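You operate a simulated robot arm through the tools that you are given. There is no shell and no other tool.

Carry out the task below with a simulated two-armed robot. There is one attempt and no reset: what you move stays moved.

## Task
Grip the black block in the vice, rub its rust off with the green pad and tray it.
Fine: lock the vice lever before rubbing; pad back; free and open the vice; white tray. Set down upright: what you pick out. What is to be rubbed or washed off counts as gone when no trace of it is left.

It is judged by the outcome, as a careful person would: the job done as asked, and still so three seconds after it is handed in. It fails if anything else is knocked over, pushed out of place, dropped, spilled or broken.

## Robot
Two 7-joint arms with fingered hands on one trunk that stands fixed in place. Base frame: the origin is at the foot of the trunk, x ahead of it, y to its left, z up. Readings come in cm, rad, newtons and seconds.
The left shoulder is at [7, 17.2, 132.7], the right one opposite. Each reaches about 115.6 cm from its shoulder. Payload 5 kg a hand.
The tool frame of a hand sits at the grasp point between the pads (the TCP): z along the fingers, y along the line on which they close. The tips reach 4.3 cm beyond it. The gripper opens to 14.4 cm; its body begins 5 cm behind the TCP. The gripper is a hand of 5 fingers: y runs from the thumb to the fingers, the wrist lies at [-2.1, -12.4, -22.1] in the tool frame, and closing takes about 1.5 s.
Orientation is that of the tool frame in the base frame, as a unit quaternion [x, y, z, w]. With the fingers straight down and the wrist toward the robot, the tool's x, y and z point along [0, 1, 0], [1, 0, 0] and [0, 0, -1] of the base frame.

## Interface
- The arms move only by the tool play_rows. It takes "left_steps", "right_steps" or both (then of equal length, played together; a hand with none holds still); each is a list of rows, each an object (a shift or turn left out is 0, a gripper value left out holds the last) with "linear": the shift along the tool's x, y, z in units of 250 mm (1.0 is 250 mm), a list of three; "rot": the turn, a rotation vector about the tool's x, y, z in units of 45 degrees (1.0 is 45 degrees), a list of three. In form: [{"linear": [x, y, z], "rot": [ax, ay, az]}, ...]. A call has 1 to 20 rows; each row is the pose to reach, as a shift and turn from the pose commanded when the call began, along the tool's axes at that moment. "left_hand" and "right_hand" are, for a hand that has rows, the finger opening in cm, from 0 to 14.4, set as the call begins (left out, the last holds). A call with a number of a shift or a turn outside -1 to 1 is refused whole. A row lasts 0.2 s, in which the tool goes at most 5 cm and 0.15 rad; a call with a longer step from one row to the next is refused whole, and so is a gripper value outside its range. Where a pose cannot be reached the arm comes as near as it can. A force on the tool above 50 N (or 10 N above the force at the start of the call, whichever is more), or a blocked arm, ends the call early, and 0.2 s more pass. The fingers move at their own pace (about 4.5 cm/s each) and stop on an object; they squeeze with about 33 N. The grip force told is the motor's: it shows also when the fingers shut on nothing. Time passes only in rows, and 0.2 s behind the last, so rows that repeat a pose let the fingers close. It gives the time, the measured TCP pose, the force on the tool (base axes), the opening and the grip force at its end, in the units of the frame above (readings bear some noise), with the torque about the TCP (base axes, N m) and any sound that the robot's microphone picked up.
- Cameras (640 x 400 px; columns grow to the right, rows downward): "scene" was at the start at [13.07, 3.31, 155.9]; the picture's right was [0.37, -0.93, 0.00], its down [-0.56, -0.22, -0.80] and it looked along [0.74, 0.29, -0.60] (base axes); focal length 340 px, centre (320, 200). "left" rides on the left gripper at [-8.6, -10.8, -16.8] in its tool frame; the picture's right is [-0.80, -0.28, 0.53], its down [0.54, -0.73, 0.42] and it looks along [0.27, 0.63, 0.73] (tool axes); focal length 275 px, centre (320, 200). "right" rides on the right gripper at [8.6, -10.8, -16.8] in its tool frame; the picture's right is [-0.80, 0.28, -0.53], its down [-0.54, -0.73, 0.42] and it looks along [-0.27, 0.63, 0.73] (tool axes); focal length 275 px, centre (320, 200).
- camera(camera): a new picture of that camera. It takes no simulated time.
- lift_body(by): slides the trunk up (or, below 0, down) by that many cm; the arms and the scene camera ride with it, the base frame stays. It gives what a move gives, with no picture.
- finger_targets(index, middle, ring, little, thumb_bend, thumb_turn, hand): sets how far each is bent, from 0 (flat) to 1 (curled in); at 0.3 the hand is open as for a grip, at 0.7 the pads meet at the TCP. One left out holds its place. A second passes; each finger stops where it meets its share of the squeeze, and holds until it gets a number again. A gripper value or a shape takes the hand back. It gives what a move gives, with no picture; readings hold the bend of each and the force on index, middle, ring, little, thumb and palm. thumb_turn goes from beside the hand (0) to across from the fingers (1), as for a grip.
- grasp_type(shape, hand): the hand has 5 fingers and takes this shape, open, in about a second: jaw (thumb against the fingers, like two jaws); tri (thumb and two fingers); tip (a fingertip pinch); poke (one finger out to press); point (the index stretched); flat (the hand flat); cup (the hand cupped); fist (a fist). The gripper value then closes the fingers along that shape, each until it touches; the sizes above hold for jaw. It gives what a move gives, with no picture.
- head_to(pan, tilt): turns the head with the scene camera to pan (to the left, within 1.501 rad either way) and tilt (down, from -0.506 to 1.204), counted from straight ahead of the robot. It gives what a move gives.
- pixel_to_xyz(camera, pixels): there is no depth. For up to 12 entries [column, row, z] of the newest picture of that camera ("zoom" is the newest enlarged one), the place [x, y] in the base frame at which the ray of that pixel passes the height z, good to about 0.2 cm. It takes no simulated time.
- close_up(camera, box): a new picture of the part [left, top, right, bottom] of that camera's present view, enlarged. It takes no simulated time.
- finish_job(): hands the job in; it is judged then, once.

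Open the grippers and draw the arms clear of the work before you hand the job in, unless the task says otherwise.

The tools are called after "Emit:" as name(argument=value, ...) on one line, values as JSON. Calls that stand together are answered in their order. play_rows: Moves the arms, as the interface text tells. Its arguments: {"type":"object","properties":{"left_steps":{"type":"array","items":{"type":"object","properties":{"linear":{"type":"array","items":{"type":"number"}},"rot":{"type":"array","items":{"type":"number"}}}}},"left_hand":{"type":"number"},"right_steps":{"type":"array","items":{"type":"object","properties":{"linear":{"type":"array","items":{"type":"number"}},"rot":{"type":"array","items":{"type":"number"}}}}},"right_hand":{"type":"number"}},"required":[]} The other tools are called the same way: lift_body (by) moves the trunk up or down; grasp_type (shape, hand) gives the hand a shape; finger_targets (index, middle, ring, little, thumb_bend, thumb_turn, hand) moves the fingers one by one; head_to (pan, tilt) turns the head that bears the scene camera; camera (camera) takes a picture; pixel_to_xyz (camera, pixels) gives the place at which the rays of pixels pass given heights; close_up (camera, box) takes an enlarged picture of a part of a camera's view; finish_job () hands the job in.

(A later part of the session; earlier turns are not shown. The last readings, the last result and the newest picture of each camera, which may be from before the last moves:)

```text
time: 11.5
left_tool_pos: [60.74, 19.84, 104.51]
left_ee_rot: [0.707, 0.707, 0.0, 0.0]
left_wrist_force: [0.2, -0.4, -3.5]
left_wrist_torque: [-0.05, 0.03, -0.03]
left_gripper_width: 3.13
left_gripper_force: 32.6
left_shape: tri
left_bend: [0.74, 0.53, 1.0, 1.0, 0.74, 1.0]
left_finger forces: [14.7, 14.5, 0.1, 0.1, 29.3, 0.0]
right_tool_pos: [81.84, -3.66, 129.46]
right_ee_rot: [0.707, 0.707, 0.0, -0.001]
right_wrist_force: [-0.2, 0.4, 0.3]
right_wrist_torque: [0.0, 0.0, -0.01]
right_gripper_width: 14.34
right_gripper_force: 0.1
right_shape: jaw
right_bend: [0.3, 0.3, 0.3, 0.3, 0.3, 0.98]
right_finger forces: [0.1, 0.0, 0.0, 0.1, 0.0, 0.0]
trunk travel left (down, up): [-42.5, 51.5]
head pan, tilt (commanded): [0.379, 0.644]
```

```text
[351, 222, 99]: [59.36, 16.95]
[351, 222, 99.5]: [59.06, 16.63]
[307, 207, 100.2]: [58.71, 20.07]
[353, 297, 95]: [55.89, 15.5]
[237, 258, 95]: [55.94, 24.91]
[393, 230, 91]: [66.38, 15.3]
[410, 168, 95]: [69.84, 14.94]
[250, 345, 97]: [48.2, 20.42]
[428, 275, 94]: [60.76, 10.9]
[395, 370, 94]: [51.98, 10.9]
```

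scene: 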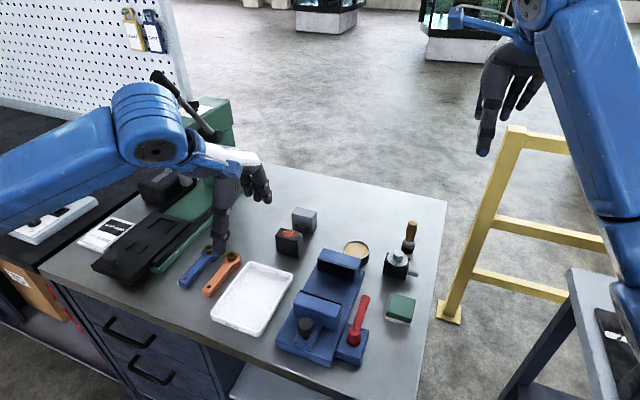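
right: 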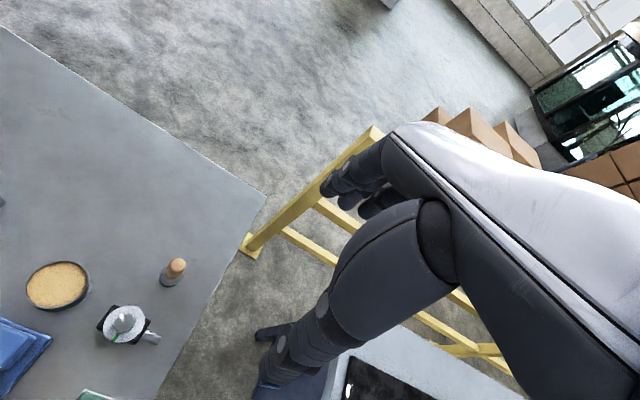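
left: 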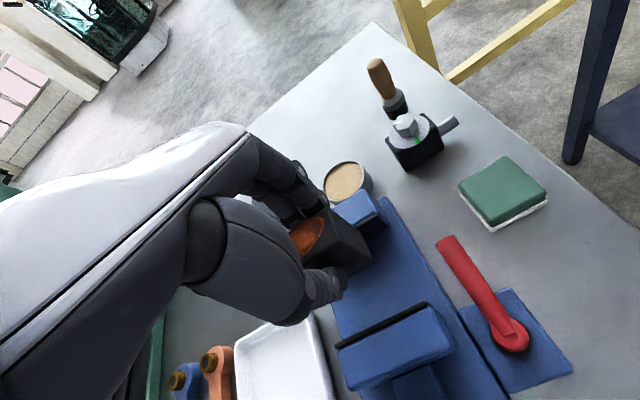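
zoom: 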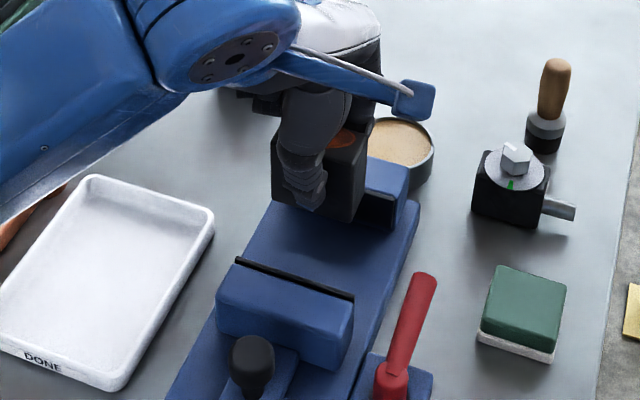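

Block spans x 59.3–62.7, y 16.9–23.1 over the gap 56–65.7, well centred. I descend 7.5 cm, leaving it just over the base.

Emit:
play_rows(left_steps=[{"linear": [0, 0, 0.07]}, {"linear": [0, 0, 0.14]}, {"linear": [0, 0, 0.21]}, {"linear": [0, 0, 0.26]}, {"linear": [0, 0, 0.3]}, {"linear": [0, 0, 0.3]}])

Emit:
camera(camera="left")

Emit:
close_up(camera="scene", box=[270, 220, 370, 320])

```text
time: 12.8
left_tool_pos: [60.79, 19.9, 98.15]
left_ee_rot: [0.708, 0.706, 0.007, 0.011]
left_wrist_force: [-16.7, -0.9, 34.4]
left_wrist_torque: [0.42, -1.32, 0.13]
left_gripper_width: 3.05
left_gripper_force: 33.2
left_shape: tri
left_bend: [0.74, 0.55, 1.0, 1.0, 0.72, 1.0]
left_finger forces: [13.9, 68.6, 0.0, 0.1, 39.6, 0.1]
right_tool_pos: [81.49, -3.75, 129.69]
right_ee_rot: [0.708, 0.707, 0.001, 0.001]
right_wrist_force: [0.1, -0.8, -0.8]
right_wrist_torque: [-0.01, 0.06, 0.02]
right_gripper_width: 14.37
right_gripper_force: 0.1
right_shape: jaw
right_bend: [0.3, 0.3, 0.3, 0.3, 0.3, 0.98]
right_finger forces: [0.0, 0.1, 0.1, 0.1, 0.0, 0.1]
trunk travel left (down, up): [-42.5, 51.5]
head pan, tilt (commanded): [0.379, 0.644]
stopped in row 6 (left hand): the force on the tool passed its limit at 53 N (the readings are from after the stop); the commanded pose is now the measured one
```

```text
taken
```

left: 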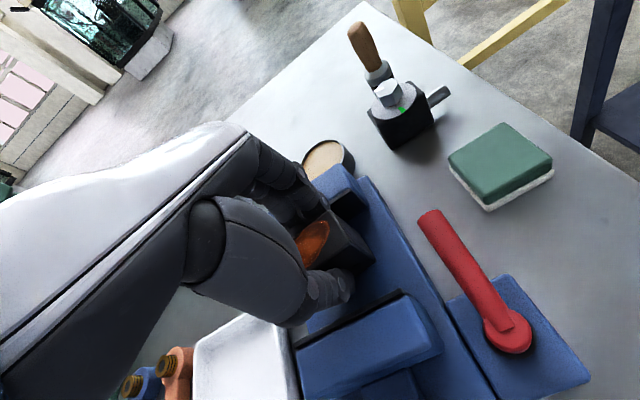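

```text
4.00 times, centred on (320, 270) of scene
```

zoom: 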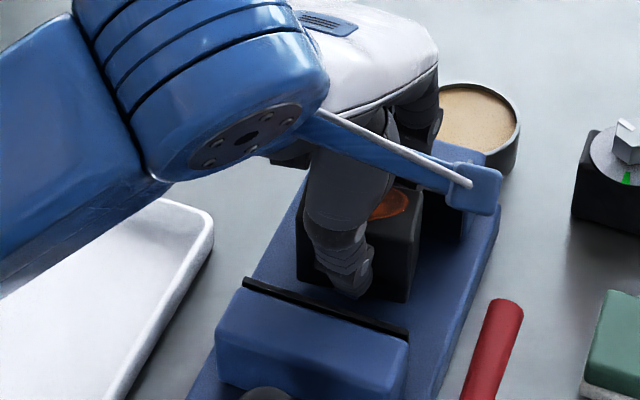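

The middle finger reads 68.6 N and the force pushes up and toward −x: the knuckle rests on the fixed jaw's edge at TCP z≈98.2. The gap is too tight for such a deep grip, so I lift clear again to re-grip the block higher.

Emit:
play_rows(left_steps=[{"linear": [0, -0.02, -0.05]}, {"linear": [0, -0.02, -0.12]}, {"linear": [0, -0.02, -0.2]}, {"linear": [0, -0.02, -0.27]}, {"linear": [0, -0.02, -0.27]}])

Emit:
camera(camera="left")

Emit:
close_up(camera="scene", box=[260, 200, 400, 340])

```text
time: 13.9
left_tool_pos: [60.4, 20.02, 104.39]
left_ee_rot: [0.707, 0.707, 0.003, 0.006]
left_wrist_force: [-0.2, -0.7, -3.9]
left_wrist_torque: [-0.02, 0.01, -0.01]
left_gripper_width: 2.99
left_gripper_force: 33.0
left_shape: tri
left_bend: [0.74, 0.54, 1.0, 1.0, 0.73, 1.0]
left_finger forces: [15.6, 14.5, 0.1, 0.0, 30.5, 0.0]
right_tool_pos: [81.83, -3.81, 129.54]
right_ee_rot: [0.707, 0.707, 0.0, 0.0]
right_wrist_force: [-0.2, -0.3, -0.3]
right_wrist_torque: [-0.02, -0.01, 0.0]
right_gripper_width: 14.36
right_gripper_force: 0.0
right_shape: jaw
right_bend: [0.3, 0.3, 0.3, 0.3, 0.3, 0.98]
right_finger forces: [0.1, 0.1, 0.0, 0.0, 0.0, 0.1]
trunk travel left (down, up): [-42.5, 51.5]
head pan, tilt (commanded): [0.379, 0.644]
```

```text
taken
```

left: 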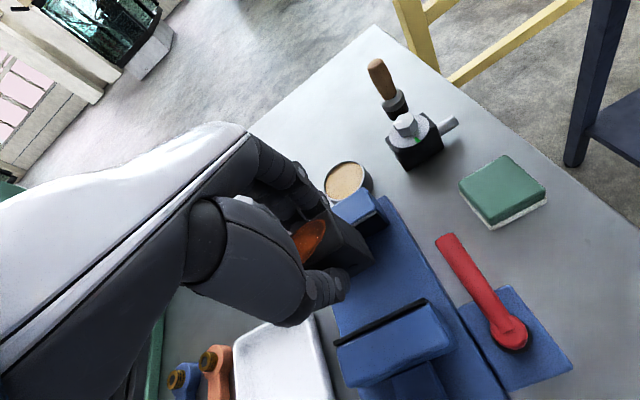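

```text
2.86 times, centred on (330, 270) of scene
```

zoom: 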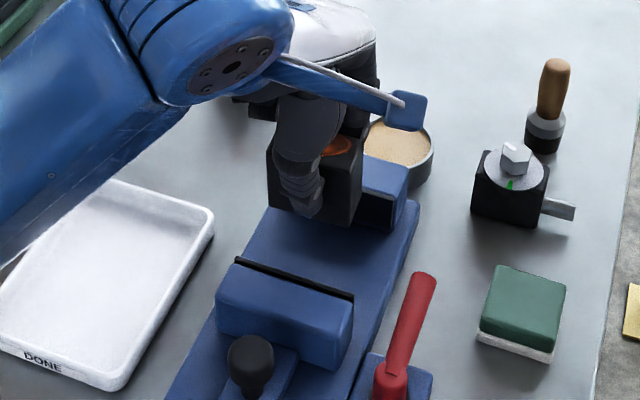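

Block is still held upright. I carry it back over its old spot on the bench (71.3, 35.2), correcting the slight tool tilt on the way.

Emit:
play_rows(left_steps=[{"linear": [0.08, 0.058, 0], "rot": [0.016, 0.005, 0]}, {"linear": [0.18, 0.13, 0], "rot": [0.016, 0.005, 0]}, {"linear": [0.29, 0.208, 0], "rot": [0.016, 0.005, 0]}, {"linear": [0.4, 0.287, 0], "rot": [0.016, 0.005, 0]}, {"linear": [0.51, 0.366, 0], "rot": [0.016, 0.005, 0]}, {"linear": [0.608, 0.436, 0], "rot": [0.016, 0.005, 0]}, {"linear": [0.608, 0.436, 0], "rot": [0.016, 0.005, 0]}])

Emit:
camera(camera="left")

Emit:
close_up(camera="scene", box=[240, 150, 380, 280])

```text
time: 15.6
left_tool_pos: [71.36, 35.11, 104.45]
left_ee_rot: [0.707, 0.707, 0.001, 0.001]
left_wrist_force: [0.7, 0.3, -3.8]
left_wrist_torque: [0.01, 0.03, 0.01]
left_gripper_width: 2.97
left_gripper_force: 33.0
left_shape: tri
left_bend: [0.74, 0.54, 1.0, 1.0, 0.73, 1.0]
left_finger forces: [15.6, 14.7, 0.1, 0.0, 30.4, 0.2]
right_tool_pos: [81.85, -3.81, 129.66]
right_ee_rot: [0.707, 0.707, 0.0, 0.0]
right_wrist_force: [0.3, 0.1, -0.1]
right_wrist_torque: [0.04, 0.02, 0.05]
right_gripper_width: 14.37
right_gripper_force: 0.0
right_shape: jaw
right_bend: [0.3, 0.3, 0.3, 0.3, 0.3, 0.98]
right_finger forces: [0.0, 0.0, 0.0, 0.1, 0.0, 0.1]
trunk travel left (down, up): [-42.5, 51.5]
head pan, tilt (commanded): [0.379, 0.644]
```

```text
taken
```

left: 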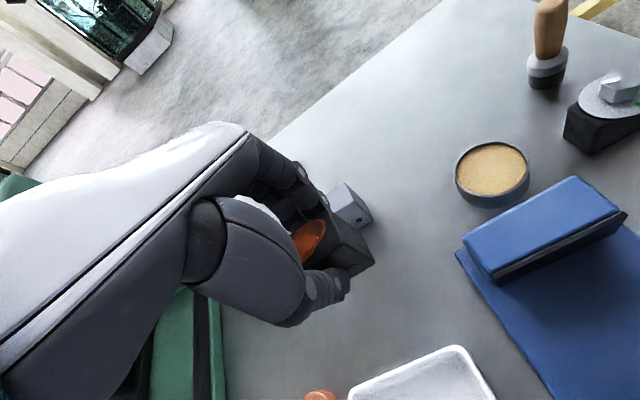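

```text
3.08 times, centred on (310, 215) of scene
```

zoom: 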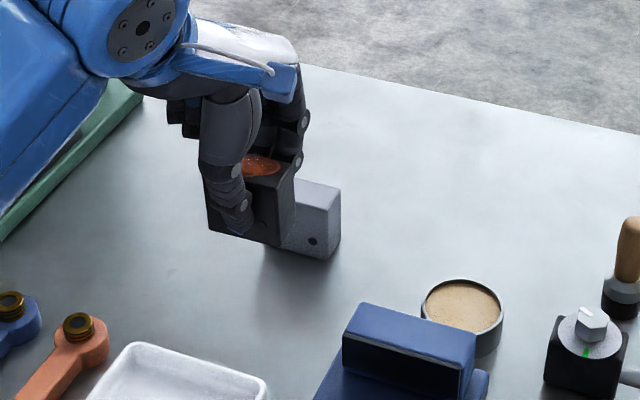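

The block looks upright over its spot. I lower it 9.7 cm.

Emit:
play_rows(left_steps=[{"linear": [0, 0, 0.09]}, {"linear": [0, 0, 0.18]}, {"linear": [0, 0, 0.27]}, {"linear": [0, 0, 0.34]}, {"linear": [0, 0, 0.375]}, {"linear": [0, 0, 0.388]}, {"linear": [0, 0, 0.388]}])

Emit:
close_up(camera="scene", box=[240, 180, 350, 280])

```text
time: 17.1
left_tool_pos: [71.37, 35.13, 94.67]
left_ee_rot: [0.707, 0.707, 0.001, 0.001]
left_wrist_force: [0.3, 0.0, -4.0]
left_wrist_torque: [-0.01, 0.02, 0.04]
left_gripper_width: 2.97
left_gripper_force: 32.7
left_shape: tri
left_bend: [0.74, 0.54, 1.0, 1.0, 0.73, 1.0]
left_finger forces: [15.5, 14.7, 0.0, 0.0, 30.3, 0.0]
right_tool_pos: [81.88, -3.72, 129.5]
right_ee_rot: [0.707, 0.707, 0.0, 0.0]
right_wrist_force: [-0.9, -0.3, 0.6]
right_wrist_torque: [-0.02, 0.01, -0.02]
right_gripper_width: 14.38
right_gripper_force: 0.0
right_shape: jaw
right_bend: [0.3, 0.3, 0.3, 0.3, 0.3, 0.98]
right_finger forces: [0.0, 0.1, 0.1, 0.0, 0.1, 0.0]
trunk travel left (down, up): [-42.5, 51.5]
head pan, tilt (commanded): [0.379, 0.644]
```

```text
4.00 times, centred on (295, 230) of scene
```

zoom: 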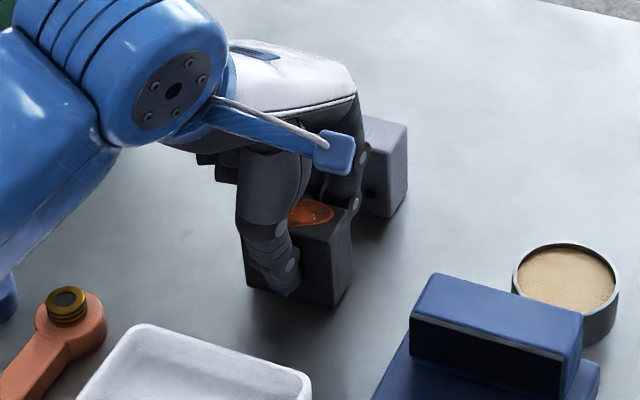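

The wrist still carries about 4 N, so the block hangs just off the bench. I lower in small steps of 1 mm for contact.

Emit:
play_rows(left_steps=[{"linear": [0, 0, 0.006]}, {"linear": [0, 0, 0.012]}, {"linear": [0, 0, 0.012]}])

```text
time: 17.9
left_tool_pos: [71.29, 35.14, 94.41]
left_ee_rot: [0.707, 0.707, 0.001, 0.001]
left_wrist_force: [0.1, 0.1, -4.9]
left_wrist_torque: [-0.03, 0.01, 0.04]
left_gripper_width: 2.96
left_gripper_force: 33.2
left_shape: tri
left_bend: [0.74, 0.54, 1.0, 1.0, 0.73, 1.0]
left_finger forces: [15.5, 14.7, 0.0, 0.0, 30.2, 0.1]
right_tool_pos: [81.85, -3.86, 129.49]
right_ee_rot: [0.707, 0.707, 0.0, 0.0]
right_wrist_force: [-0.3, 0.8, 0.4]
right_wrist_torque: [-0.01, 0.04, 0.02]
right_gripper_width: 14.36
right_gripper_force: 0.1
right_shape: jaw
right_bend: [0.3, 0.3, 0.3, 0.3, 0.3, 0.98]
right_finger forces: [0.1, 0.0, 0.0, 0.0, 0.0, 0.0]
trunk travel left (down, up): [-42.5, 51.5]
head pan, tilt (commanded): [0.379, 0.644]
```

Still about −4 N with no contact at z≈94.4; I go down a further 3 mm in small steps.

Emit:
play_rows(left_steps=[{"linear": [0, 0, 0.004]}, {"linear": [0, 0, 0.008]}, {"linear": [0, 0, 0.012]}, {"linear": [0, 0, 0.012]}])

```text
time: 18.9
left_tool_pos: [71.25, 35.13, 94.29]
left_ee_rot: [0.707, 0.707, 0.001, 0.001]
left_wrist_force: [0.1, 1.4, 5.2]
left_wrist_torque: [0.0, 0.09, 0.01]
left_gripper_width: 3.1
left_gripper_force: 32.9
left_shape: tri
left_bend: [0.74, 0.54, 1.0, 1.0, 0.74, 1.0]
left_finger forces: [16.7, 16.1, 0.0, 0.0, 32.0, 0.0]
right_tool_pos: [81.76, -3.8, 129.7]
right_ee_rot: [0.707, 0.707, 0.0, 0.0]
right_wrist_force: [-0.2, 0.7, 0.2]
right_wrist_torque: [-0.01, 0.0, 0.01]
right_gripper_width: 14.36
right_gripper_force: 0.0
right_shape: jaw
right_bend: [0.3, 0.3, 0.3, 0.3, 0.3, 0.98]
right_finger forces: [0.1, 0.0, 0.0, 0.1, 0.0, 0.0]
trunk travel left (down, up): [-42.5, 51.5]
head pan, tilt (commanded): [0.379, 0.644]
```

Force turned to +5 N: the block stands on the bench. I open the hand to 7 cm in place.

Emit:
play_rows(left_steps=[{}, {}, {}, {}, {}], left_hand=7)

Emit:
close_up(camera="scene", box=[240, 180, 350, 280])

Emit:
camera(camera="left")

```text
time: 20.1
left_tool_pos: [71.24, 35.19, 94.24]
left_ee_rot: [0.707, 0.707, 0.001, 0.0]
left_wrist_force: [0.5, 0.2, 0.0]
left_wrist_torque: [-0.02, -0.02, -0.02]
left_gripper_width: 6.95
left_gripper_force: 0.0
left_shape: tri
left_bend: [0.74, 0.45, 0.99, 0.99, 0.71, 1.0]
left_finger forces: [0.1, 0.0, 0.1, 0.0, 0.0, 0.0]
right_tool_pos: [81.84, -3.87, 129.59]
right_ee_rot: [0.708, 0.707, 0.0, 0.0]
right_wrist_force: [-0.2, 0.0, 0.2]
right_wrist_torque: [0.01, -0.02, 0.01]
right_gripper_width: 14.38
right_gripper_force: 0.0
right_shape: jaw
right_bend: [0.3, 0.3, 0.3, 0.3, 0.3, 0.98]
right_finger forces: [0.1, 0.1, 0.0, 0.0, 0.1, 0.1]
trunk travel left (down, up): [-42.5, 51.5]
head pan, tilt (commanded): [0.379, 0.644]
```

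```text
4.00 times, centred on (295, 230) of scene
```

zoom: 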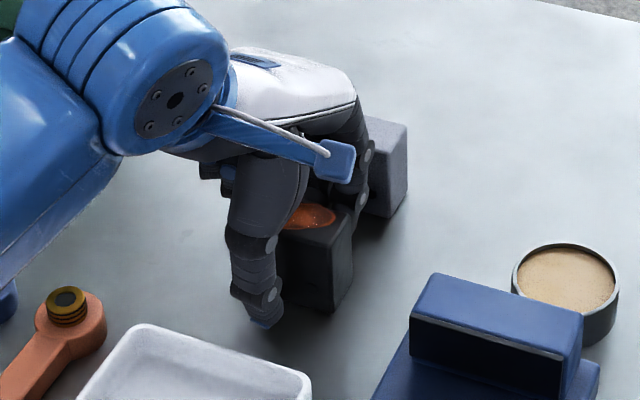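

```text
taken
```

left: 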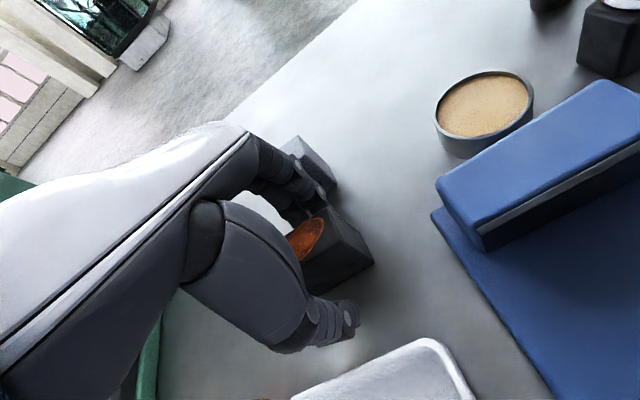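

The block stands upright and free. I raise the hand 2.7 cm so that the tips hold only the top ~2.2 cm, then close.

Emit:
play_rows(left_steps=[{"linear": [0, 0.002, -0.05]}, {"linear": [0, 0.002, -0.108]}, {"linear": [0, 0.002, -0.108]}])

Emit:
play_rows(left_steps=[{}, {}, {}, {}, {}, {}, {}], left_hand=0)

Emit:
close_up(camera="scene", box=[240, 180, 350, 280])

Emit:
camera(camera="left")

```text
time: 20.9
left_tool_pos: [71.18, 35.25, 96.88]
left_ee_rot: [0.707, 0.707, 0.0, 0.0]
left_wrist_force: [-0.4, 0.1, -0.2]
left_wrist_torque: [-0.01, 0.01, 0.04]
left_gripper_width: 6.97
left_gripper_force: 0.1
left_shape: tri
left_bend: [0.74, 0.45, 0.99, 0.99, 0.71, 1.0]
left_finger forces: [0.0, 0.0, 0.0, 0.0, 0.1, 0.0]
right_tool_pos: [81.63, -3.73, 129.54]
right_ee_rot: [0.707, 0.707, 0.0, 0.0]
right_wrist_force: [0.2, 1.0, -0.6]
right_wrist_torque: [-0.01, -0.04, -0.04]
right_gripper_width: 14.38
right_gripper_force: 0.0
right_shape: jaw
right_bend: [0.3, 0.3, 0.3, 0.3, 0.3, 0.98]
right_finger forces: [0.1, 0.0, 0.1, 0.0, 0.0, 0.1]
trunk travel left (down, up): [-42.5, 51.5]
head pan, tilt (commanded): [0.379, 0.644]
```

```text
time: 22.6
left_tool_pos: [71.22, 35.2, 96.83]
left_ee_rot: [0.707, 0.707, 0.001, 0.001]
left_wrist_force: [0.0, -0.8, 0.8]
left_wrist_torque: [0.0, 0.0, 0.01]
left_gripper_width: 3.12
left_gripper_force: 32.8
left_shape: tri
left_bend: [0.74, 0.55, 1.0, 1.0, 0.74, 1.0]
left_finger forces: [14.7, 14.5, 0.0, 0.1, 29.2, 0.0]
right_tool_pos: [81.88, -3.76, 129.47]
right_ee_rot: [0.707, 0.708, 0.0, -0.001]
right_wrist_force: [-0.6, 0.4, 0.9]
right_wrist_torque: [-0.02, 0.02, 0.03]
right_gripper_width: 14.36
right_gripper_force: 0.0
right_shape: jaw
right_bend: [0.3, 0.3, 0.3, 0.3, 0.3, 0.98]
right_finger forces: [0.0, 0.0, 0.0, 0.0, 0.0, 0.0]
trunk travel left (down, up): [-42.5, 51.5]
head pan, tilt (commanded): [0.379, 0.644]
```

```text
4.00 times, centred on (295, 230) of scene
```

zoom: 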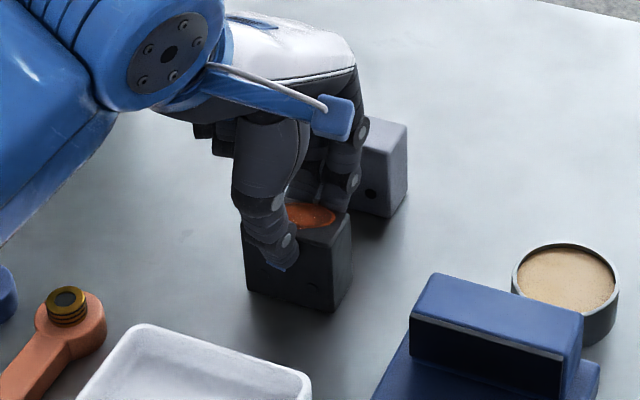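

```text
taken
```

left: 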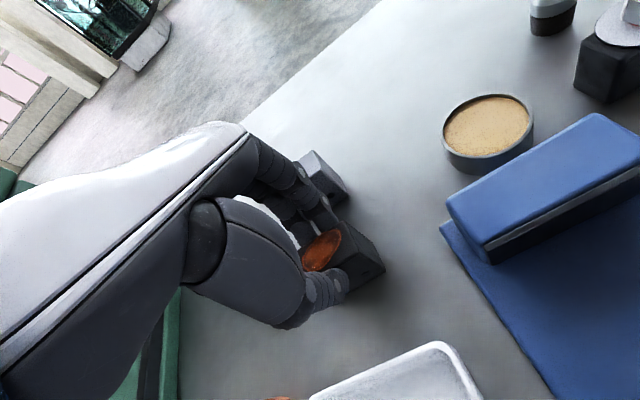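

The tips hold the top part with 33 N. I lift gently by 3 cm to check the hold, then more.

Emit:
play_rows(left_steps=[{"linear": [0, 0, -0.03]}, {"linear": [0, 0, -0.07]}, {"linear": [0, 0, -0.12]}, {"linear": [0, 0, -0.12]}])

Emit:
close_up(camera="scene", box=[240, 160, 350, 280])

```text
time: 23.6
left_tool_pos: [71.34, 35.2, 99.81]
left_ee_rot: [0.706, 0.708, 0.001, 0.0]
left_wrist_force: [0.9, -0.2, -4.8]
left_wrist_torque: [0.04, 0.03, -0.04]
left_gripper_width: 3.12
left_gripper_force: 33.2
left_shape: tri
left_bend: [0.74, 0.55, 1.0, 1.0, 0.74, 1.0]
left_finger forces: [14.7, 14.5, 0.0, 0.1, 29.0, 0.1]
right_tool_pos: [81.84, -3.68, 129.64]
right_ee_rot: [0.708, 0.707, 0.0, 0.0]
right_wrist_force: [0.3, 0.2, -0.5]
right_wrist_torque: [-0.02, 0.03, 0.02]
right_gripper_width: 14.37
right_gripper_force: 0.0
right_shape: jaw
right_bend: [0.3, 0.3, 0.3, 0.3, 0.3, 0.98]
right_finger forces: [0.0, 0.1, 0.0, 0.0, 0.0, 0.0]
trunk travel left (down, up): [-42.5, 51.5]
head pan, tilt (commanded): [0.379, 0.644]
```

```text
3.33 times, centred on (295, 220) of scene
```

zoom: 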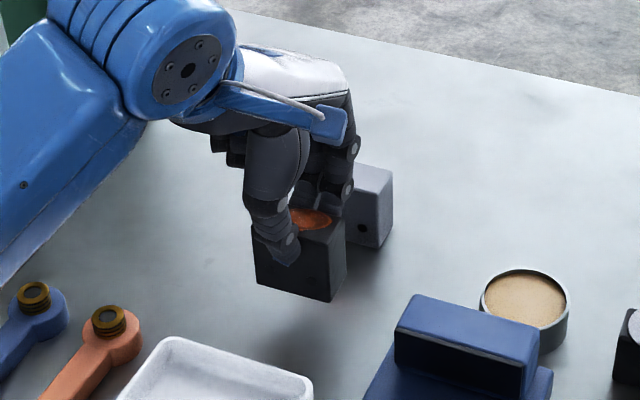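

It holds firmly. I lift 7 cm more and carry it over the vice gap at TCP (61.2, 20.05).

Emit:
play_rows(left_steps=[{"linear": [0, 0, -0.09]}, {"linear": [0, 0, -0.19]}, {"linear": [0, 0, -0.28]}, {"linear": [-0.1, -0.067, -0.28]}, {"linear": [-0.21, -0.14, -0.28]}, {"linear": [-0.32, -0.213, -0.28]}, {"linear": [-0.43, -0.287, -0.28]}, {"linear": [-0.53, -0.353, -0.28]}, {"linear": [-0.606, -0.404, -0.28]}, {"linear": [-0.606, -0.404, -0.28]}])

Emit:
close_up(camera="scene", box=[260, 200, 400, 340])

Emit:
camera(camera="left")

```text
time: 25.8
left_tool_pos: [61.26, 20.18, 106.76]
left_ee_rot: [0.707, 0.707, 0.001, 0.0]
left_wrist_force: [-0.2, -0.2, -3.8]
left_wrist_torque: [-0.02, 0.03, -0.03]
left_gripper_width: 3.14
left_gripper_force: 33.6
left_shape: tri
left_bend: [0.74, 0.55, 1.0, 1.0, 0.74, 1.0]
left_finger forces: [14.6, 14.6, 0.0, 0.0, 29.2, 0.0]
right_tool_pos: [81.77, -3.69, 129.4]
right_ee_rot: [0.707, 0.707, 0.0, 0.0]
right_wrist_force: [-0.6, 0.5, -0.1]
right_wrist_torque: [-0.02, 0.02, 0.03]
right_gripper_width: 14.38
right_gripper_force: 0.1
right_shape: jaw
right_bend: [0.3, 0.3, 0.3, 0.3, 0.3, 0.98]
right_finger forces: [0.0, 0.1, 0.1, 0.0, 0.0, 0.0]
trunk travel left (down, up): [-42.5, 51.5]
head pan, tilt (commanded): [0.379, 0.644]
```

```text
2.86 times, centred on (330, 270) of scene
```

zoom: 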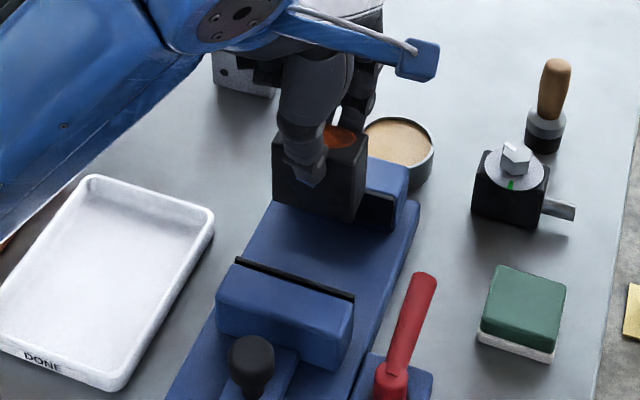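

```text
taken
```

left: 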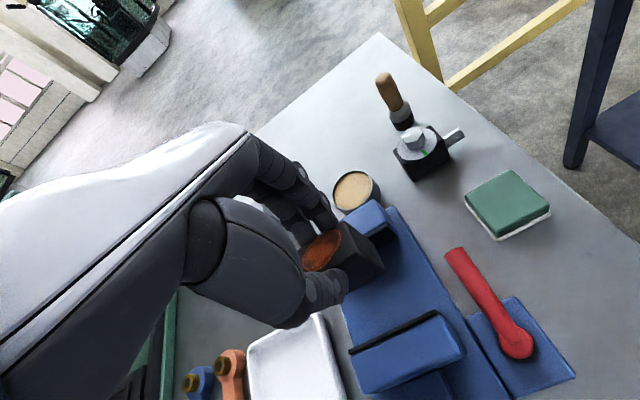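

Block is over the gap. I lower 7 cm, then take small steps to touch down.

Emit:
play_rows(left_steps=[{"linear": [0, 0, 0.08]}, {"linear": [0, 0, 0.16]}, {"linear": [0, 0, 0.23]}, {"linear": [0, 0, 0.27]}, {"linear": [0, 0, 0.284]}, {"linear": [0, 0, 0.284]}])

Emit:
close_up(camera="scene", box=[270, 220, 370, 320])

Emit:
camera(camera="left")

```text
time: 27.1
left_tool_pos: [61.15, 20.09, 99.78]
left_ee_rot: [0.707, 0.707, 0.001, 0.001]
left_wrist_force: [0.7, -0.3, -4.2]
left_wrist_torque: [-0.04, 0.0, 0.0]
left_gripper_width: 3.12
left_gripper_force: 33.1
left_shape: tri
left_bend: [0.74, 0.55, 1.0, 1.0, 0.74, 1.0]
left_finger forces: [14.6, 14.6, 0.0, 0.0, 29.2, 0.1]
right_tool_pos: [81.87, -3.81, 129.57]
right_ee_rot: [0.707, 0.707, 0.0, 0.0]
right_wrist_force: [0.2, 0.4, -0.2]
right_wrist_torque: [0.01, -0.03, 0.02]
right_gripper_width: 14.37
right_gripper_force: 0.2
right_shape: jaw
right_bend: [0.3, 0.3, 0.3, 0.3, 0.3, 0.98]
right_finger forces: [0.0, 0.1, 0.0, 0.0, 0.1, 0.0]
trunk travel left (down, up): [-42.5, 51.5]
head pan, tilt (commanded): [0.379, 0.644]
```

```text
4.00 times, centred on (320, 270) of scene
```

zoom: 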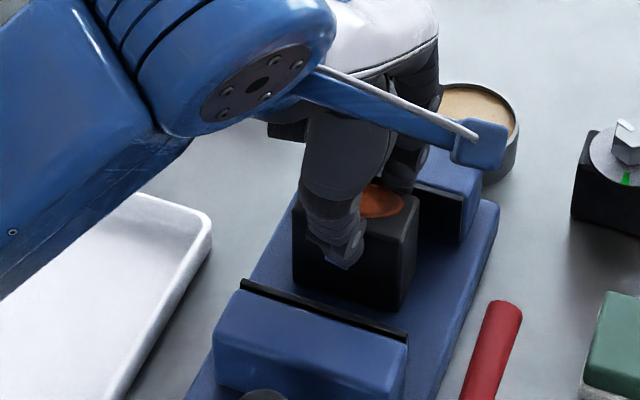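

```text
taken
```

left: 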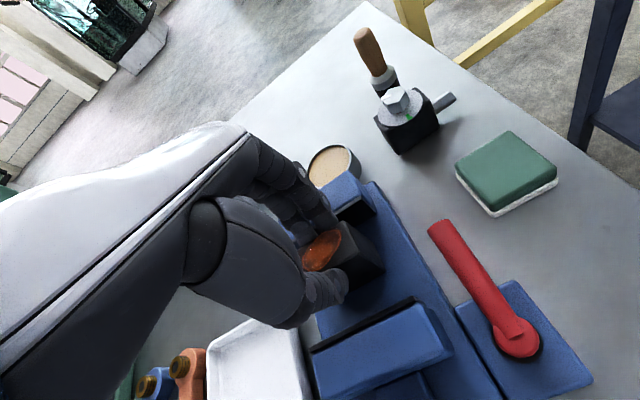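

No contact at TCP z≈99.8, and fingers are clear of the jaws. I go down in 1 mm steps.

Emit:
play_rows(left_steps=[{"linear": [0, 0, 0.008]}, {"linear": [0, 0, 0.016]}, {"linear": [0, 0, 0.022]}, {"linear": [0, 0, 0.022]}])

```text
time: 28.1
left_tool_pos: [61.16, 20.1, 99.47]
left_ee_rot: [0.707, 0.707, 0.002, 0.002]
left_wrist_force: [0.8, 1.7, 29.3]
left_wrist_torque: [0.05, -0.22, 0.11]
left_gripper_width: 3.27
left_gripper_force: 33.1
left_shape: tri
left_bend: [0.74, 0.54, 1.0, 1.0, 0.74, 1.0]
left_finger forces: [18.3, 18.8, 0.1, 0.0, 35.5, 0.0]
right_tool_pos: [81.62, -3.91, 129.7]
right_ee_rot: [0.707, 0.707, 0.001, 0.0]
right_wrist_force: [0.1, -0.4, -0.2]
right_wrist_torque: [0.0, -0.02, -0.03]
right_gripper_width: 14.4
right_gripper_force: 0.1
right_shape: jaw
right_bend: [0.3, 0.3, 0.3, 0.3, 0.3, 0.98]
right_finger forces: [0.0, 0.0, 0.1, 0.1, 0.0, 0.1]
trunk travel left (down, up): [-42.5, 51.5]
head pan, tilt (commanded): [0.379, 0.644]
```

Contact: 29 N upward at z≈99.5, spread evenly over the fingers, so the block stands on the base. I ease up 2.5 mm in command and then open the hand to 6 cm.

Emit:
play_rows(left_steps=[{"linear": [0, 0, -0.008]}, {"linear": [0, 0, -0.008]}])

Emit:
play_rows(left_steps=[{}, {}, {}, {}], left_hand=5.5)

Emit:
close_up(camera="scene", box=[270, 220, 370, 320])

Emit:
camera(camera="left")

```text
time: 28.8
left_tool_pos: [61.09, 20.1, 99.55]
left_ee_rot: [0.707, 0.707, 0.001, 0.002]
left_wrist_force: [2.8, 3.5, 22.2]
left_wrist_torque: [0.1, -0.28, 0.1]
left_gripper_width: 3.25
left_gripper_force: 32.7
left_shape: tri
left_bend: [0.74, 0.54, 1.0, 1.0, 0.74, 1.0]
left_finger forces: [18.3, 18.5, 0.0, 0.0, 34.6, 0.1]
right_tool_pos: [81.6, -3.98, 129.58]
right_ee_rot: [0.707, 0.707, 0.0, 0.001]
right_wrist_force: [0.7, 1.5, -0.9]
right_wrist_torque: [0.02, -0.03, -0.03]
right_gripper_width: 14.37
right_gripper_force: 0.1
right_shape: jaw
right_bend: [0.3, 0.3, 0.3, 0.3, 0.3, 0.98]
right_finger forces: [0.0, 0.0, 0.0, 0.0, 0.0, 0.0]
trunk travel left (down, up): [-42.5, 51.5]
head pan, tilt (commanded): [0.379, 0.644]
```

```text
time: 29.8
left_tool_pos: [61.18, 20.05, 99.47]
left_ee_rot: [0.707, 0.708, 0.001, 0.001]
left_wrist_force: [-1.7, -1.0, 0.2]
left_wrist_torque: [0.0, 0.08, -0.02]
left_gripper_width: 5.38
left_gripper_force: 0.1
left_shape: tri
left_bend: [0.74, 0.5, 0.99, 0.99, 0.73, 1.0]
left_finger forces: [0.7, 0.7, 0.0, 0.0, 0.1, 0.0]
right_tool_pos: [81.73, -3.85, 129.55]
right_ee_rot: [0.707, 0.707, 0.001, 0.0]
right_wrist_force: [0.4, -0.5, 0.6]
right_wrist_torque: [0.04, 0.0, 0.01]
right_gripper_width: 14.35
right_gripper_force: 0.0
right_shape: jaw
right_bend: [0.3, 0.3, 0.3, 0.3, 0.3, 0.98]
right_finger forces: [0.0, 0.1, 0.1, 0.0, 0.0, 0.0]
trunk travel left (down, up): [-42.5, 51.5]
head pan, tilt (commanded): [0.379, 0.644]
```

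```text
4.00 times, centred on (320, 270) of scene
```

zoom: 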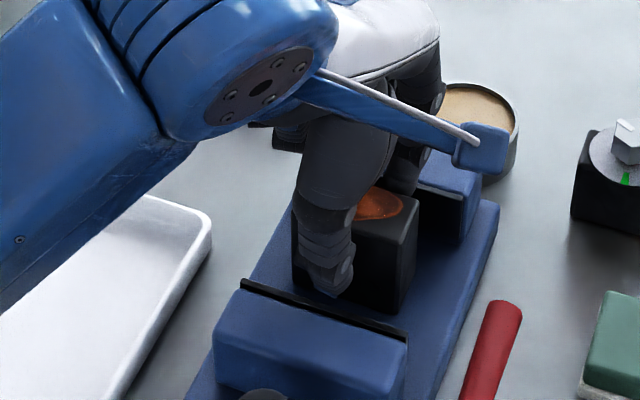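

```text
taken
```

left: 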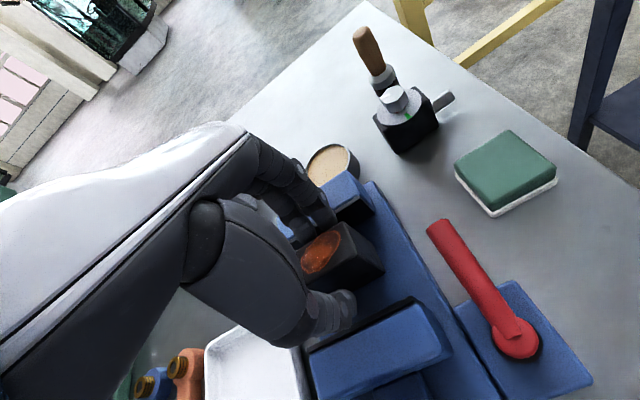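

Fingers are off the block, which stands upright. I lift the hand straight up 10 cm.

Emit:
play_rows(left_steps=[{"linear": [0, -0.004, -0.04]}, {"linear": [0, -0.004, -0.1]}, {"linear": [0, -0.004, -0.2]}, {"linear": [0, -0.004, -0.32]}, {"linear": [0, -0.004, -0.44]}, {"linear": [0, -0.004, -0.44]}])

Emit:
close_up(camera="scene", box=[260, 220, 380, 370])

Emit:
camera(camera="left")

```text
time: 31.1
left_tool_pos: [61.1, 20.03, 110.4]
left_ee_rot: [0.707, 0.707, 0.001, 0.001]
left_wrist_force: [-0.1, 0.3, -0.7]
left_wrist_torque: [0.0, 0.02, 0.02]
left_gripper_width: 5.46
left_gripper_force: 0.1
left_shape: tri
left_bend: [0.74, 0.5, 0.99, 0.99, 0.73, 1.0]
left_finger forces: [0.1, 0.2, 0.0, 0.1, 0.0, 0.0]
right_tool_pos: [81.92, -3.85, 129.56]
right_ee_rot: [0.706, 0.708, 0.0, 0.0]
right_wrist_force: [-0.7, -0.3, 1.1]
right_wrist_torque: [0.0, 0.02, 0.0]
right_gripper_width: 14.36
right_gripper_force: 0.1
right_shape: jaw
right_bend: [0.3, 0.3, 0.3, 0.3, 0.3, 0.98]
right_finger forces: [0.0, 0.0, 0.0, 0.1, 0.0, 0.1]
trunk travel left (down, up): [-42.5, 51.5]
head pan, tilt (commanded): [0.379, 0.644]
```

```text
2.67 times, centred on (320, 295) of scene
```

zoom: 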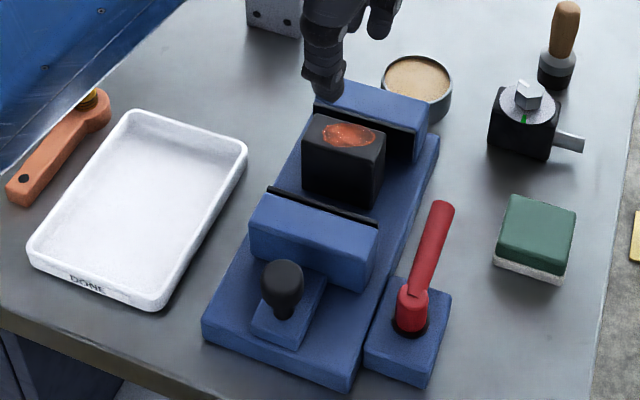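

```text
taken
```

left: 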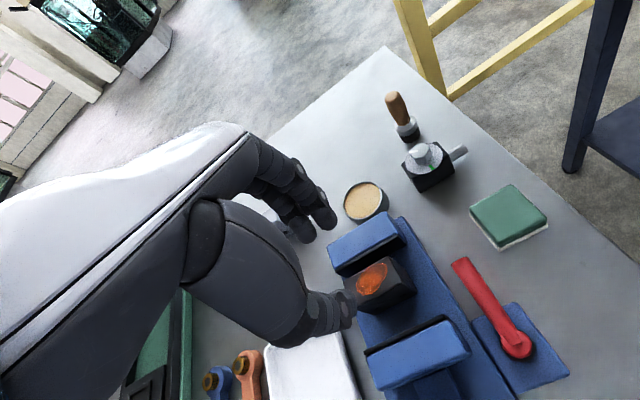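

The block stands upright between the jaws (zoom (345,160)). Now I bring the left hand over the knob at about (47.9, 20), opened to 7 cm, to see whether the arm reaches there.

Emit:
play_rows(left_steps=[{"linear": [-0.001, -0.09, 0.02]}, {"linear": [-0.002, -0.18, 0.05]}, {"linear": [-0.003, -0.27, 0.08]}, {"linear": [-0.004, -0.36, 0.11]}, {"linear": [-0.004, -0.45, 0.14]}, {"linear": [-0.004, -0.528, 0.16]}, {"linear": [-0.004, -0.528, 0.16]}], left_hand=7)

Emit:
close_up(camera="scene", box=[250, 220, 390, 370])

Emit:
camera(camera="left")

```text
time: 32.8
left_tool_pos: [53.81, 19.33, 106.21]
left_ee_rot: [0.708, 0.707, 0.0, 0.0]
left_wrist_force: [0.3, -0.2, 0.0]
left_wrist_torque: [0.01, 0.0, 0.01]
left_gripper_width: 6.97
left_gripper_force: 0.1
left_shape: tri
left_bend: [0.74, 0.45, 0.99, 0.99, 0.71, 1.0]
left_finger forces: [0.0, 0.2, 0.0, 0.0, 0.1, 0.0]
left hand out of reach, approached as far as the arm can: row 4, 5, 6, 7
right_tool_pos: [81.77, -3.76, 129.61]
right_ee_rot: [0.707, 0.707, 0.001, 0.0]
right_wrist_force: [0.4, -0.7, -0.3]
right_wrist_torque: [-0.02, 0.0, -0.01]
right_gripper_width: 14.37
right_gripper_force: 0.1
right_shape: jaw
right_bend: [0.3, 0.3, 0.3, 0.3, 0.3, 0.98]
right_finger forces: [0.1, 0.1, 0.0, 0.1, 0.0, 0.0]
trunk travel left (down, up): [-42.5, 51.5]
head pan, tilt (commanded): [0.379, 0.644]
```

```text
2.67 times, centred on (320, 295) of scene
```

zoom: 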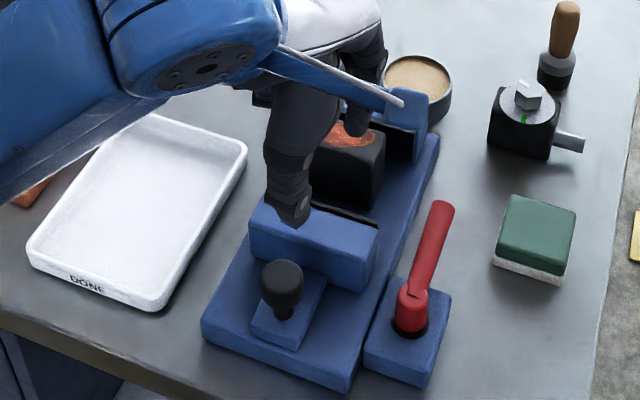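

```text
taken
```

left: 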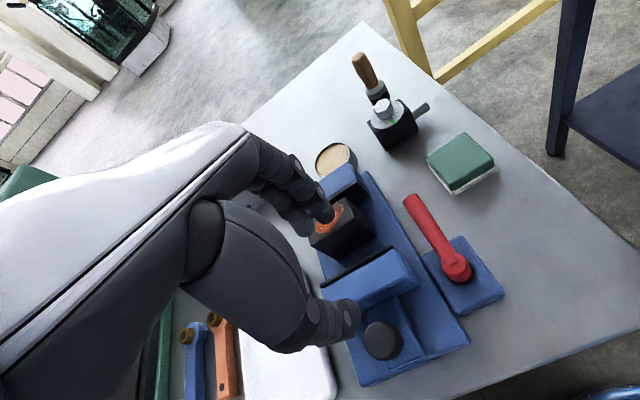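

The left arm folds too far to reach the knob (stopped at x≈53.8). The right arm has better reach there, so I withdraw the left hand: first straight up, to see what pose the commands count from.

Emit:
play_rows(left_steps=[{"linear": [0, 0, -0.06]}, {"linear": [0, 0, -0.16]}, {"linear": [0, 0, -0.16]}])

```text
time: 33.5
left_tool_pos: [54.0, 19.43, 110.27]
left_ee_rot: [0.707, 0.707, 0.0, 0.0]
left_wrist_force: [-0.3, -0.3, 0.2]
left_wrist_torque: [-0.01, 0.0, 0.0]
left_gripper_width: 6.98
left_gripper_force: 0.1
left_shape: tri
left_bend: [0.74, 0.45, 0.99, 0.99, 0.71, 1.0]
left_finger forces: [0.0, 0.0, 0.0, 0.0, 0.0, 0.2]
left hand out of reach, approached as far as the arm can: row 2, 3
right_tool_pos: [81.83, -3.83, 129.59]
right_ee_rot: [0.707, 0.707, 0.0, -0.001]
right_wrist_force: [0.7, -0.7, -0.1]
right_wrist_torque: [-0.03, -0.02, 0.01]
right_gripper_width: 14.38
right_gripper_force: 0.0
right_shape: jaw
right_bend: [0.3, 0.3, 0.3, 0.3, 0.3, 0.98]
right_finger forces: [0.0, 0.0, 0.1, 0.0, 0.1, 0.1]
trunk travel left (down, up): [-42.5, 51.5]
head pan, tilt (commanded): [0.379, 0.644]
```

Commands count from near the actual pose. I move the left hand away to the left, up and clear of the vice.

Emit:
play_rows(left_steps=[{"linear": [0.0, 0.04, -0.1]}, {"linear": [0.12, 0.06, -0.2]}, {"linear": [0.27, 0.08, -0.25]}, {"linear": [0.43, 0.08, -0.3]}, {"linear": [0.6, 0.08, -0.3]}, {"linear": [0.77, 0.08, -0.3]}, {"linear": [0.94, 0.08, -0.3]}, {"linear": [1.0, 0.08, -0.3]}, {"linear": [1.0, 0.08, -0.3]}])

Emit:
camera(camera="scene")

```text
time: 35.5
left_tool_pos: [56.22, 44.54, 117.62]
left_ee_rot: [0.706, 0.708, 0.001, 0.001]
left_wrist_force: [0.0, 0.7, -0.3]
left_wrist_torque: [-0.03, 0.02, -0.01]
left_gripper_width: 6.97
left_gripper_force: 0.0
left_shape: tri
left_bend: [0.74, 0.45, 0.99, 0.99, 0.71, 1.0]
left_finger forces: [0.0, 0.1, 0.0, 0.0, 0.0, 0.1]
right_tool_pos: [81.82, -3.91, 129.54]
right_ee_rot: [0.707, 0.707, 0.0, -0.001]
right_wrist_force: [-1.7, -0.6, -0.1]
right_wrist_torque: [-0.02, 0.03, 0.0]
right_gripper_width: 14.37
right_gripper_force: 0.0
right_shape: jaw
right_bend: [0.3, 0.3, 0.3, 0.3, 0.3, 0.98]
right_finger forces: [0.1, 0.0, 0.0, 0.0, 0.1, 0.0]
trunk travel left (down, up): [-42.5, 51.5]
head pan, tilt (commanded): [0.379, 0.644]
```

```text
taken
```

scene: 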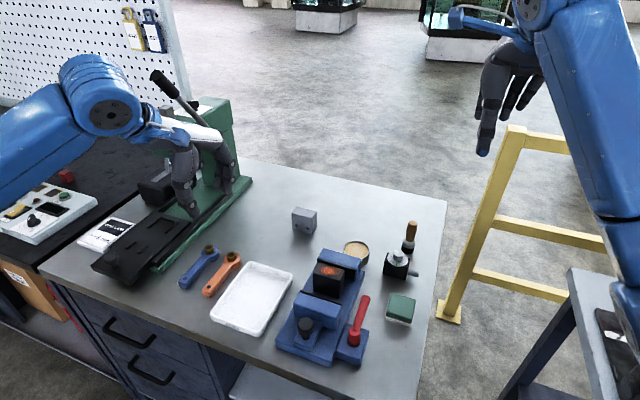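

Left hand is parked at (56,44.5,117.6). I give the right hand the tri shape and start bringing it toward the knob.

Emit:
grasp_type(hand="right", shape="tri")

Emit:
play_rows(right_steps=[{"linear": [0.08, -0.13, 0.065]}, {"linear": [0.16, -0.27, 0.135]}, {"linear": [0.24, -0.4, 0.2]}, {"linear": [0.32, -0.53, 0.265]}, {"linear": [0.4, -0.67, 0.335]}, {"linear": [0.48, -0.8, 0.4]}, {"linear": [0.48, -0.8, 0.4]}], right_hand=7)

Emit:
camera(camera="scene")

Emit:
camera(camera="right")

```text
time: 36.5
left_tool_pos: [56.13, 44.44, 117.41]
left_ee_rot: [0.707, 0.707, 0.0, 0.0]
left_wrist_force: [-0.1, 0.1, -0.5]
left_wrist_torque: [-0.01, 0.01, 0.0]
left_gripper_width: 6.96
left_gripper_force: 0.0
left_shape: tri
left_bend: [0.74, 0.45, 0.99, 0.99, 0.71, 1.0]
left_finger forces: [0.0, 0.1, 0.1, 0.0, 0.0, 0.0]
right_tool_pos: [81.82, -3.75, 129.55]
right_ee_rot: [0.707, 0.708, 0.0, 0.0]
right_wrist_force: [-0.3, 0.4, 0.0]
right_wrist_torque: [0.0, 0.03, 0.01]
right_gripper_width: 14.39
right_gripper_force: 0.1
right_shape: tri
right_bend: [0.3, 0.3, 0.99, 0.99, 0.3, 0.98]
right_finger forces: [0.0, 0.0, 0.0, 0.0, 0.0, 0.0]
trunk travel left (down, up): [-42.5, 51.5]
head pan, tilt (commanded): [0.379, 0.644]
```

```text
time: 38.0
left_tool_pos: [56.18, 44.37, 117.57]
left_ee_rot: [0.707, 0.707, 0.0, 0.001]
left_wrist_force: [0.2, -0.1, 0.1]
left_wrist_torque: [0.03, 0.01, -0.04]
left_gripper_width: 6.96
left_gripper_force: 0.1
left_shape: tri
left_bend: [0.74, 0.45, 0.99, 0.99, 0.71, 1.0]
left_finger forces: [0.1, 0.0, 0.1, 0.0, 0.1, 0.0]
right_tool_pos: [61.78, 7.98, 119.63]
right_ee_rot: [0.708, 0.707, 0.0, 0.001]
right_wrist_force: [-0.2, -1.1, -0.6]
right_wrist_torque: [-0.01, 0.0, 0.01]
right_gripper_width: 7.02
right_gripper_force: 0.0
right_shape: tri
right_bend: [0.74, 0.45, 0.99, 0.99, 0.71, 1.0]
right_finger forces: [0.0, 0.1, 0.0, 0.0, 0.1, 0.0]
trunk travel left (down, up): [-42.5, 51.5]
head pan, tilt (commanded): [0.379, 0.644]
```

```text
taken
```

scene: 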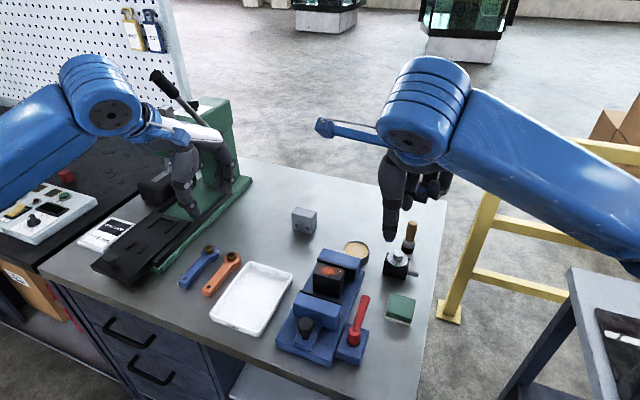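

```text
taken
```

right: 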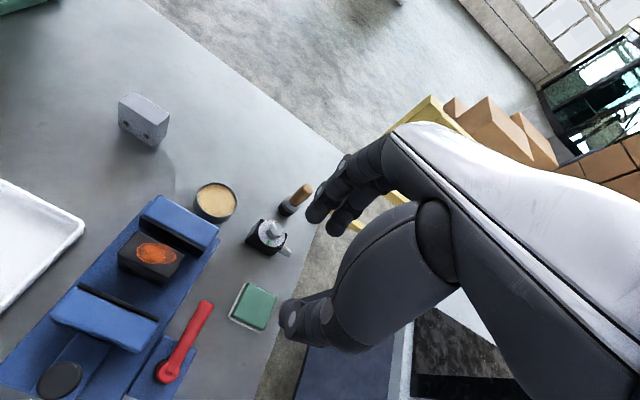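

The right hand is at (61.8,8,119.6). I move it to above the knob at TCP (47.9, 20, 107).

Emit:
play_rows(right_steps=[{"linear": [0.08, -0.093, 0.06]}, {"linear": [0.16, -0.185, 0.13]}, {"linear": [0.24, -0.278, 0.21]}, {"linear": [0.32, -0.37, 0.31]}, {"linear": [0.4, -0.463, 0.41]}, {"linear": [0.48, -0.556, 0.504]}, {"linear": [0.48, -0.556, 0.504]}])

Emit:
camera(camera="scene")

Emit:
camera(camera="right")

```text
time: 39.6
left_tool_pos: [56.27, 44.25, 117.61]
left_ee_rot: [0.707, 0.707, 0.0, 0.0]
left_wrist_force: [0.0, -0.1, -0.7]
left_wrist_torque: [0.05, 0.0, -0.03]
left_gripper_width: 6.98
left_gripper_force: 0.1
left_shape: tri
left_bend: [0.74, 0.45, 0.99, 0.99, 0.71, 1.0]
left_finger forces: [0.0, 0.0, 0.1, 0.0, 0.1, 0.0]
right_tool_pos: [48.05, 20.0, 107.0]
right_ee_rot: [0.707, 0.707, 0.0, 0.0]
right_wrist_force: [-0.6, -1.1, -0.5]
right_wrist_torque: [0.03, 0.02, 0.02]
right_gripper_width: 7.03
right_gripper_force: 0.0
right_shape: tri
right_bend: [0.74, 0.45, 0.99, 0.99, 0.71, 1.0]
right_finger forces: [0.0, 0.1, 0.0, 0.1, 0.0, 0.0]
trunk travel left (down, up): [-42.5, 51.5]
head pan, tilt (commanded): [0.379, 0.644]
```

```text
taken
```

scene: 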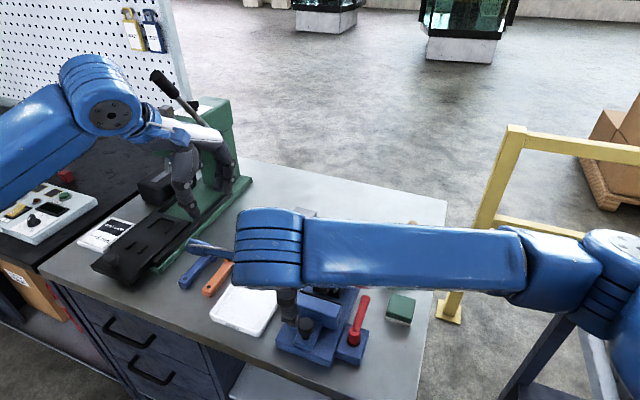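

```text
taken
```

right: 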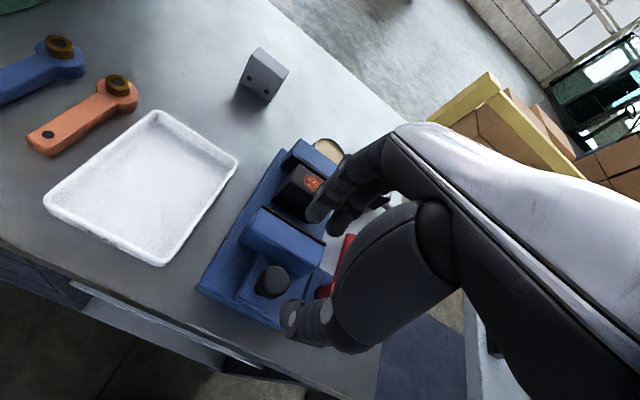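

Knob is seen at (272,282) in the right view. I ask where that pixel lies at z≈97–98, along with its edges.

Emit:
close_up(camera="right", box=[200, 220, 360, 340])

Emit:
pixel_to_xyz(camera="right", pixels=[[272, 282, 97], [272, 282, 98], [256, 282, 97], [289, 282, 97], [272, 267, 97], [272, 298, 97]])

Emit:
close_up(camera="scene", box=[260, 280, 380, 370])

```text
3.33 times, centred on (280, 280) of right
```

zoom: 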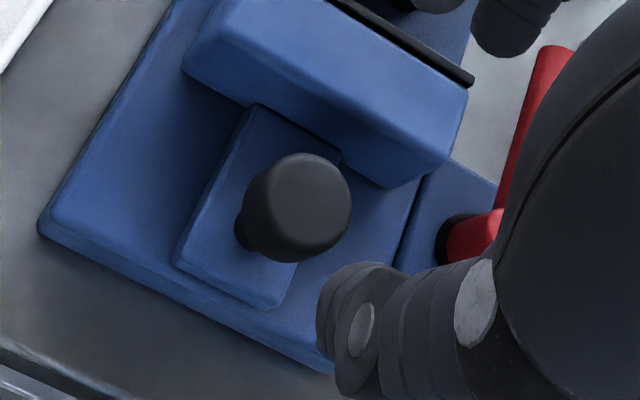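

```text
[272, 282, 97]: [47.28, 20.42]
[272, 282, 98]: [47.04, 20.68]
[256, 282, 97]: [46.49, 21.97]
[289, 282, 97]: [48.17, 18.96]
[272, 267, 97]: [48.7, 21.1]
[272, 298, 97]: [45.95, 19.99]
```

```text
4.44 times, centred on (320, 325) of scene
```

zoom: 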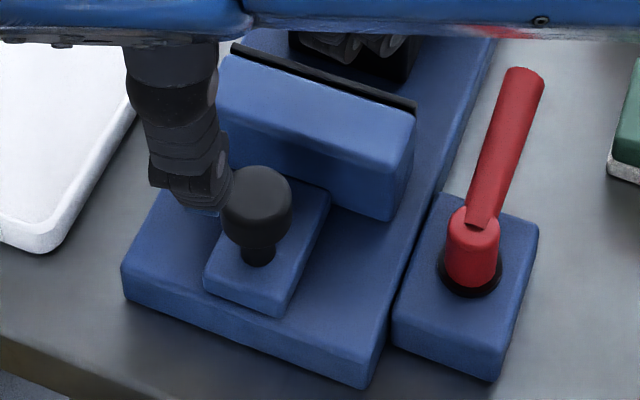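

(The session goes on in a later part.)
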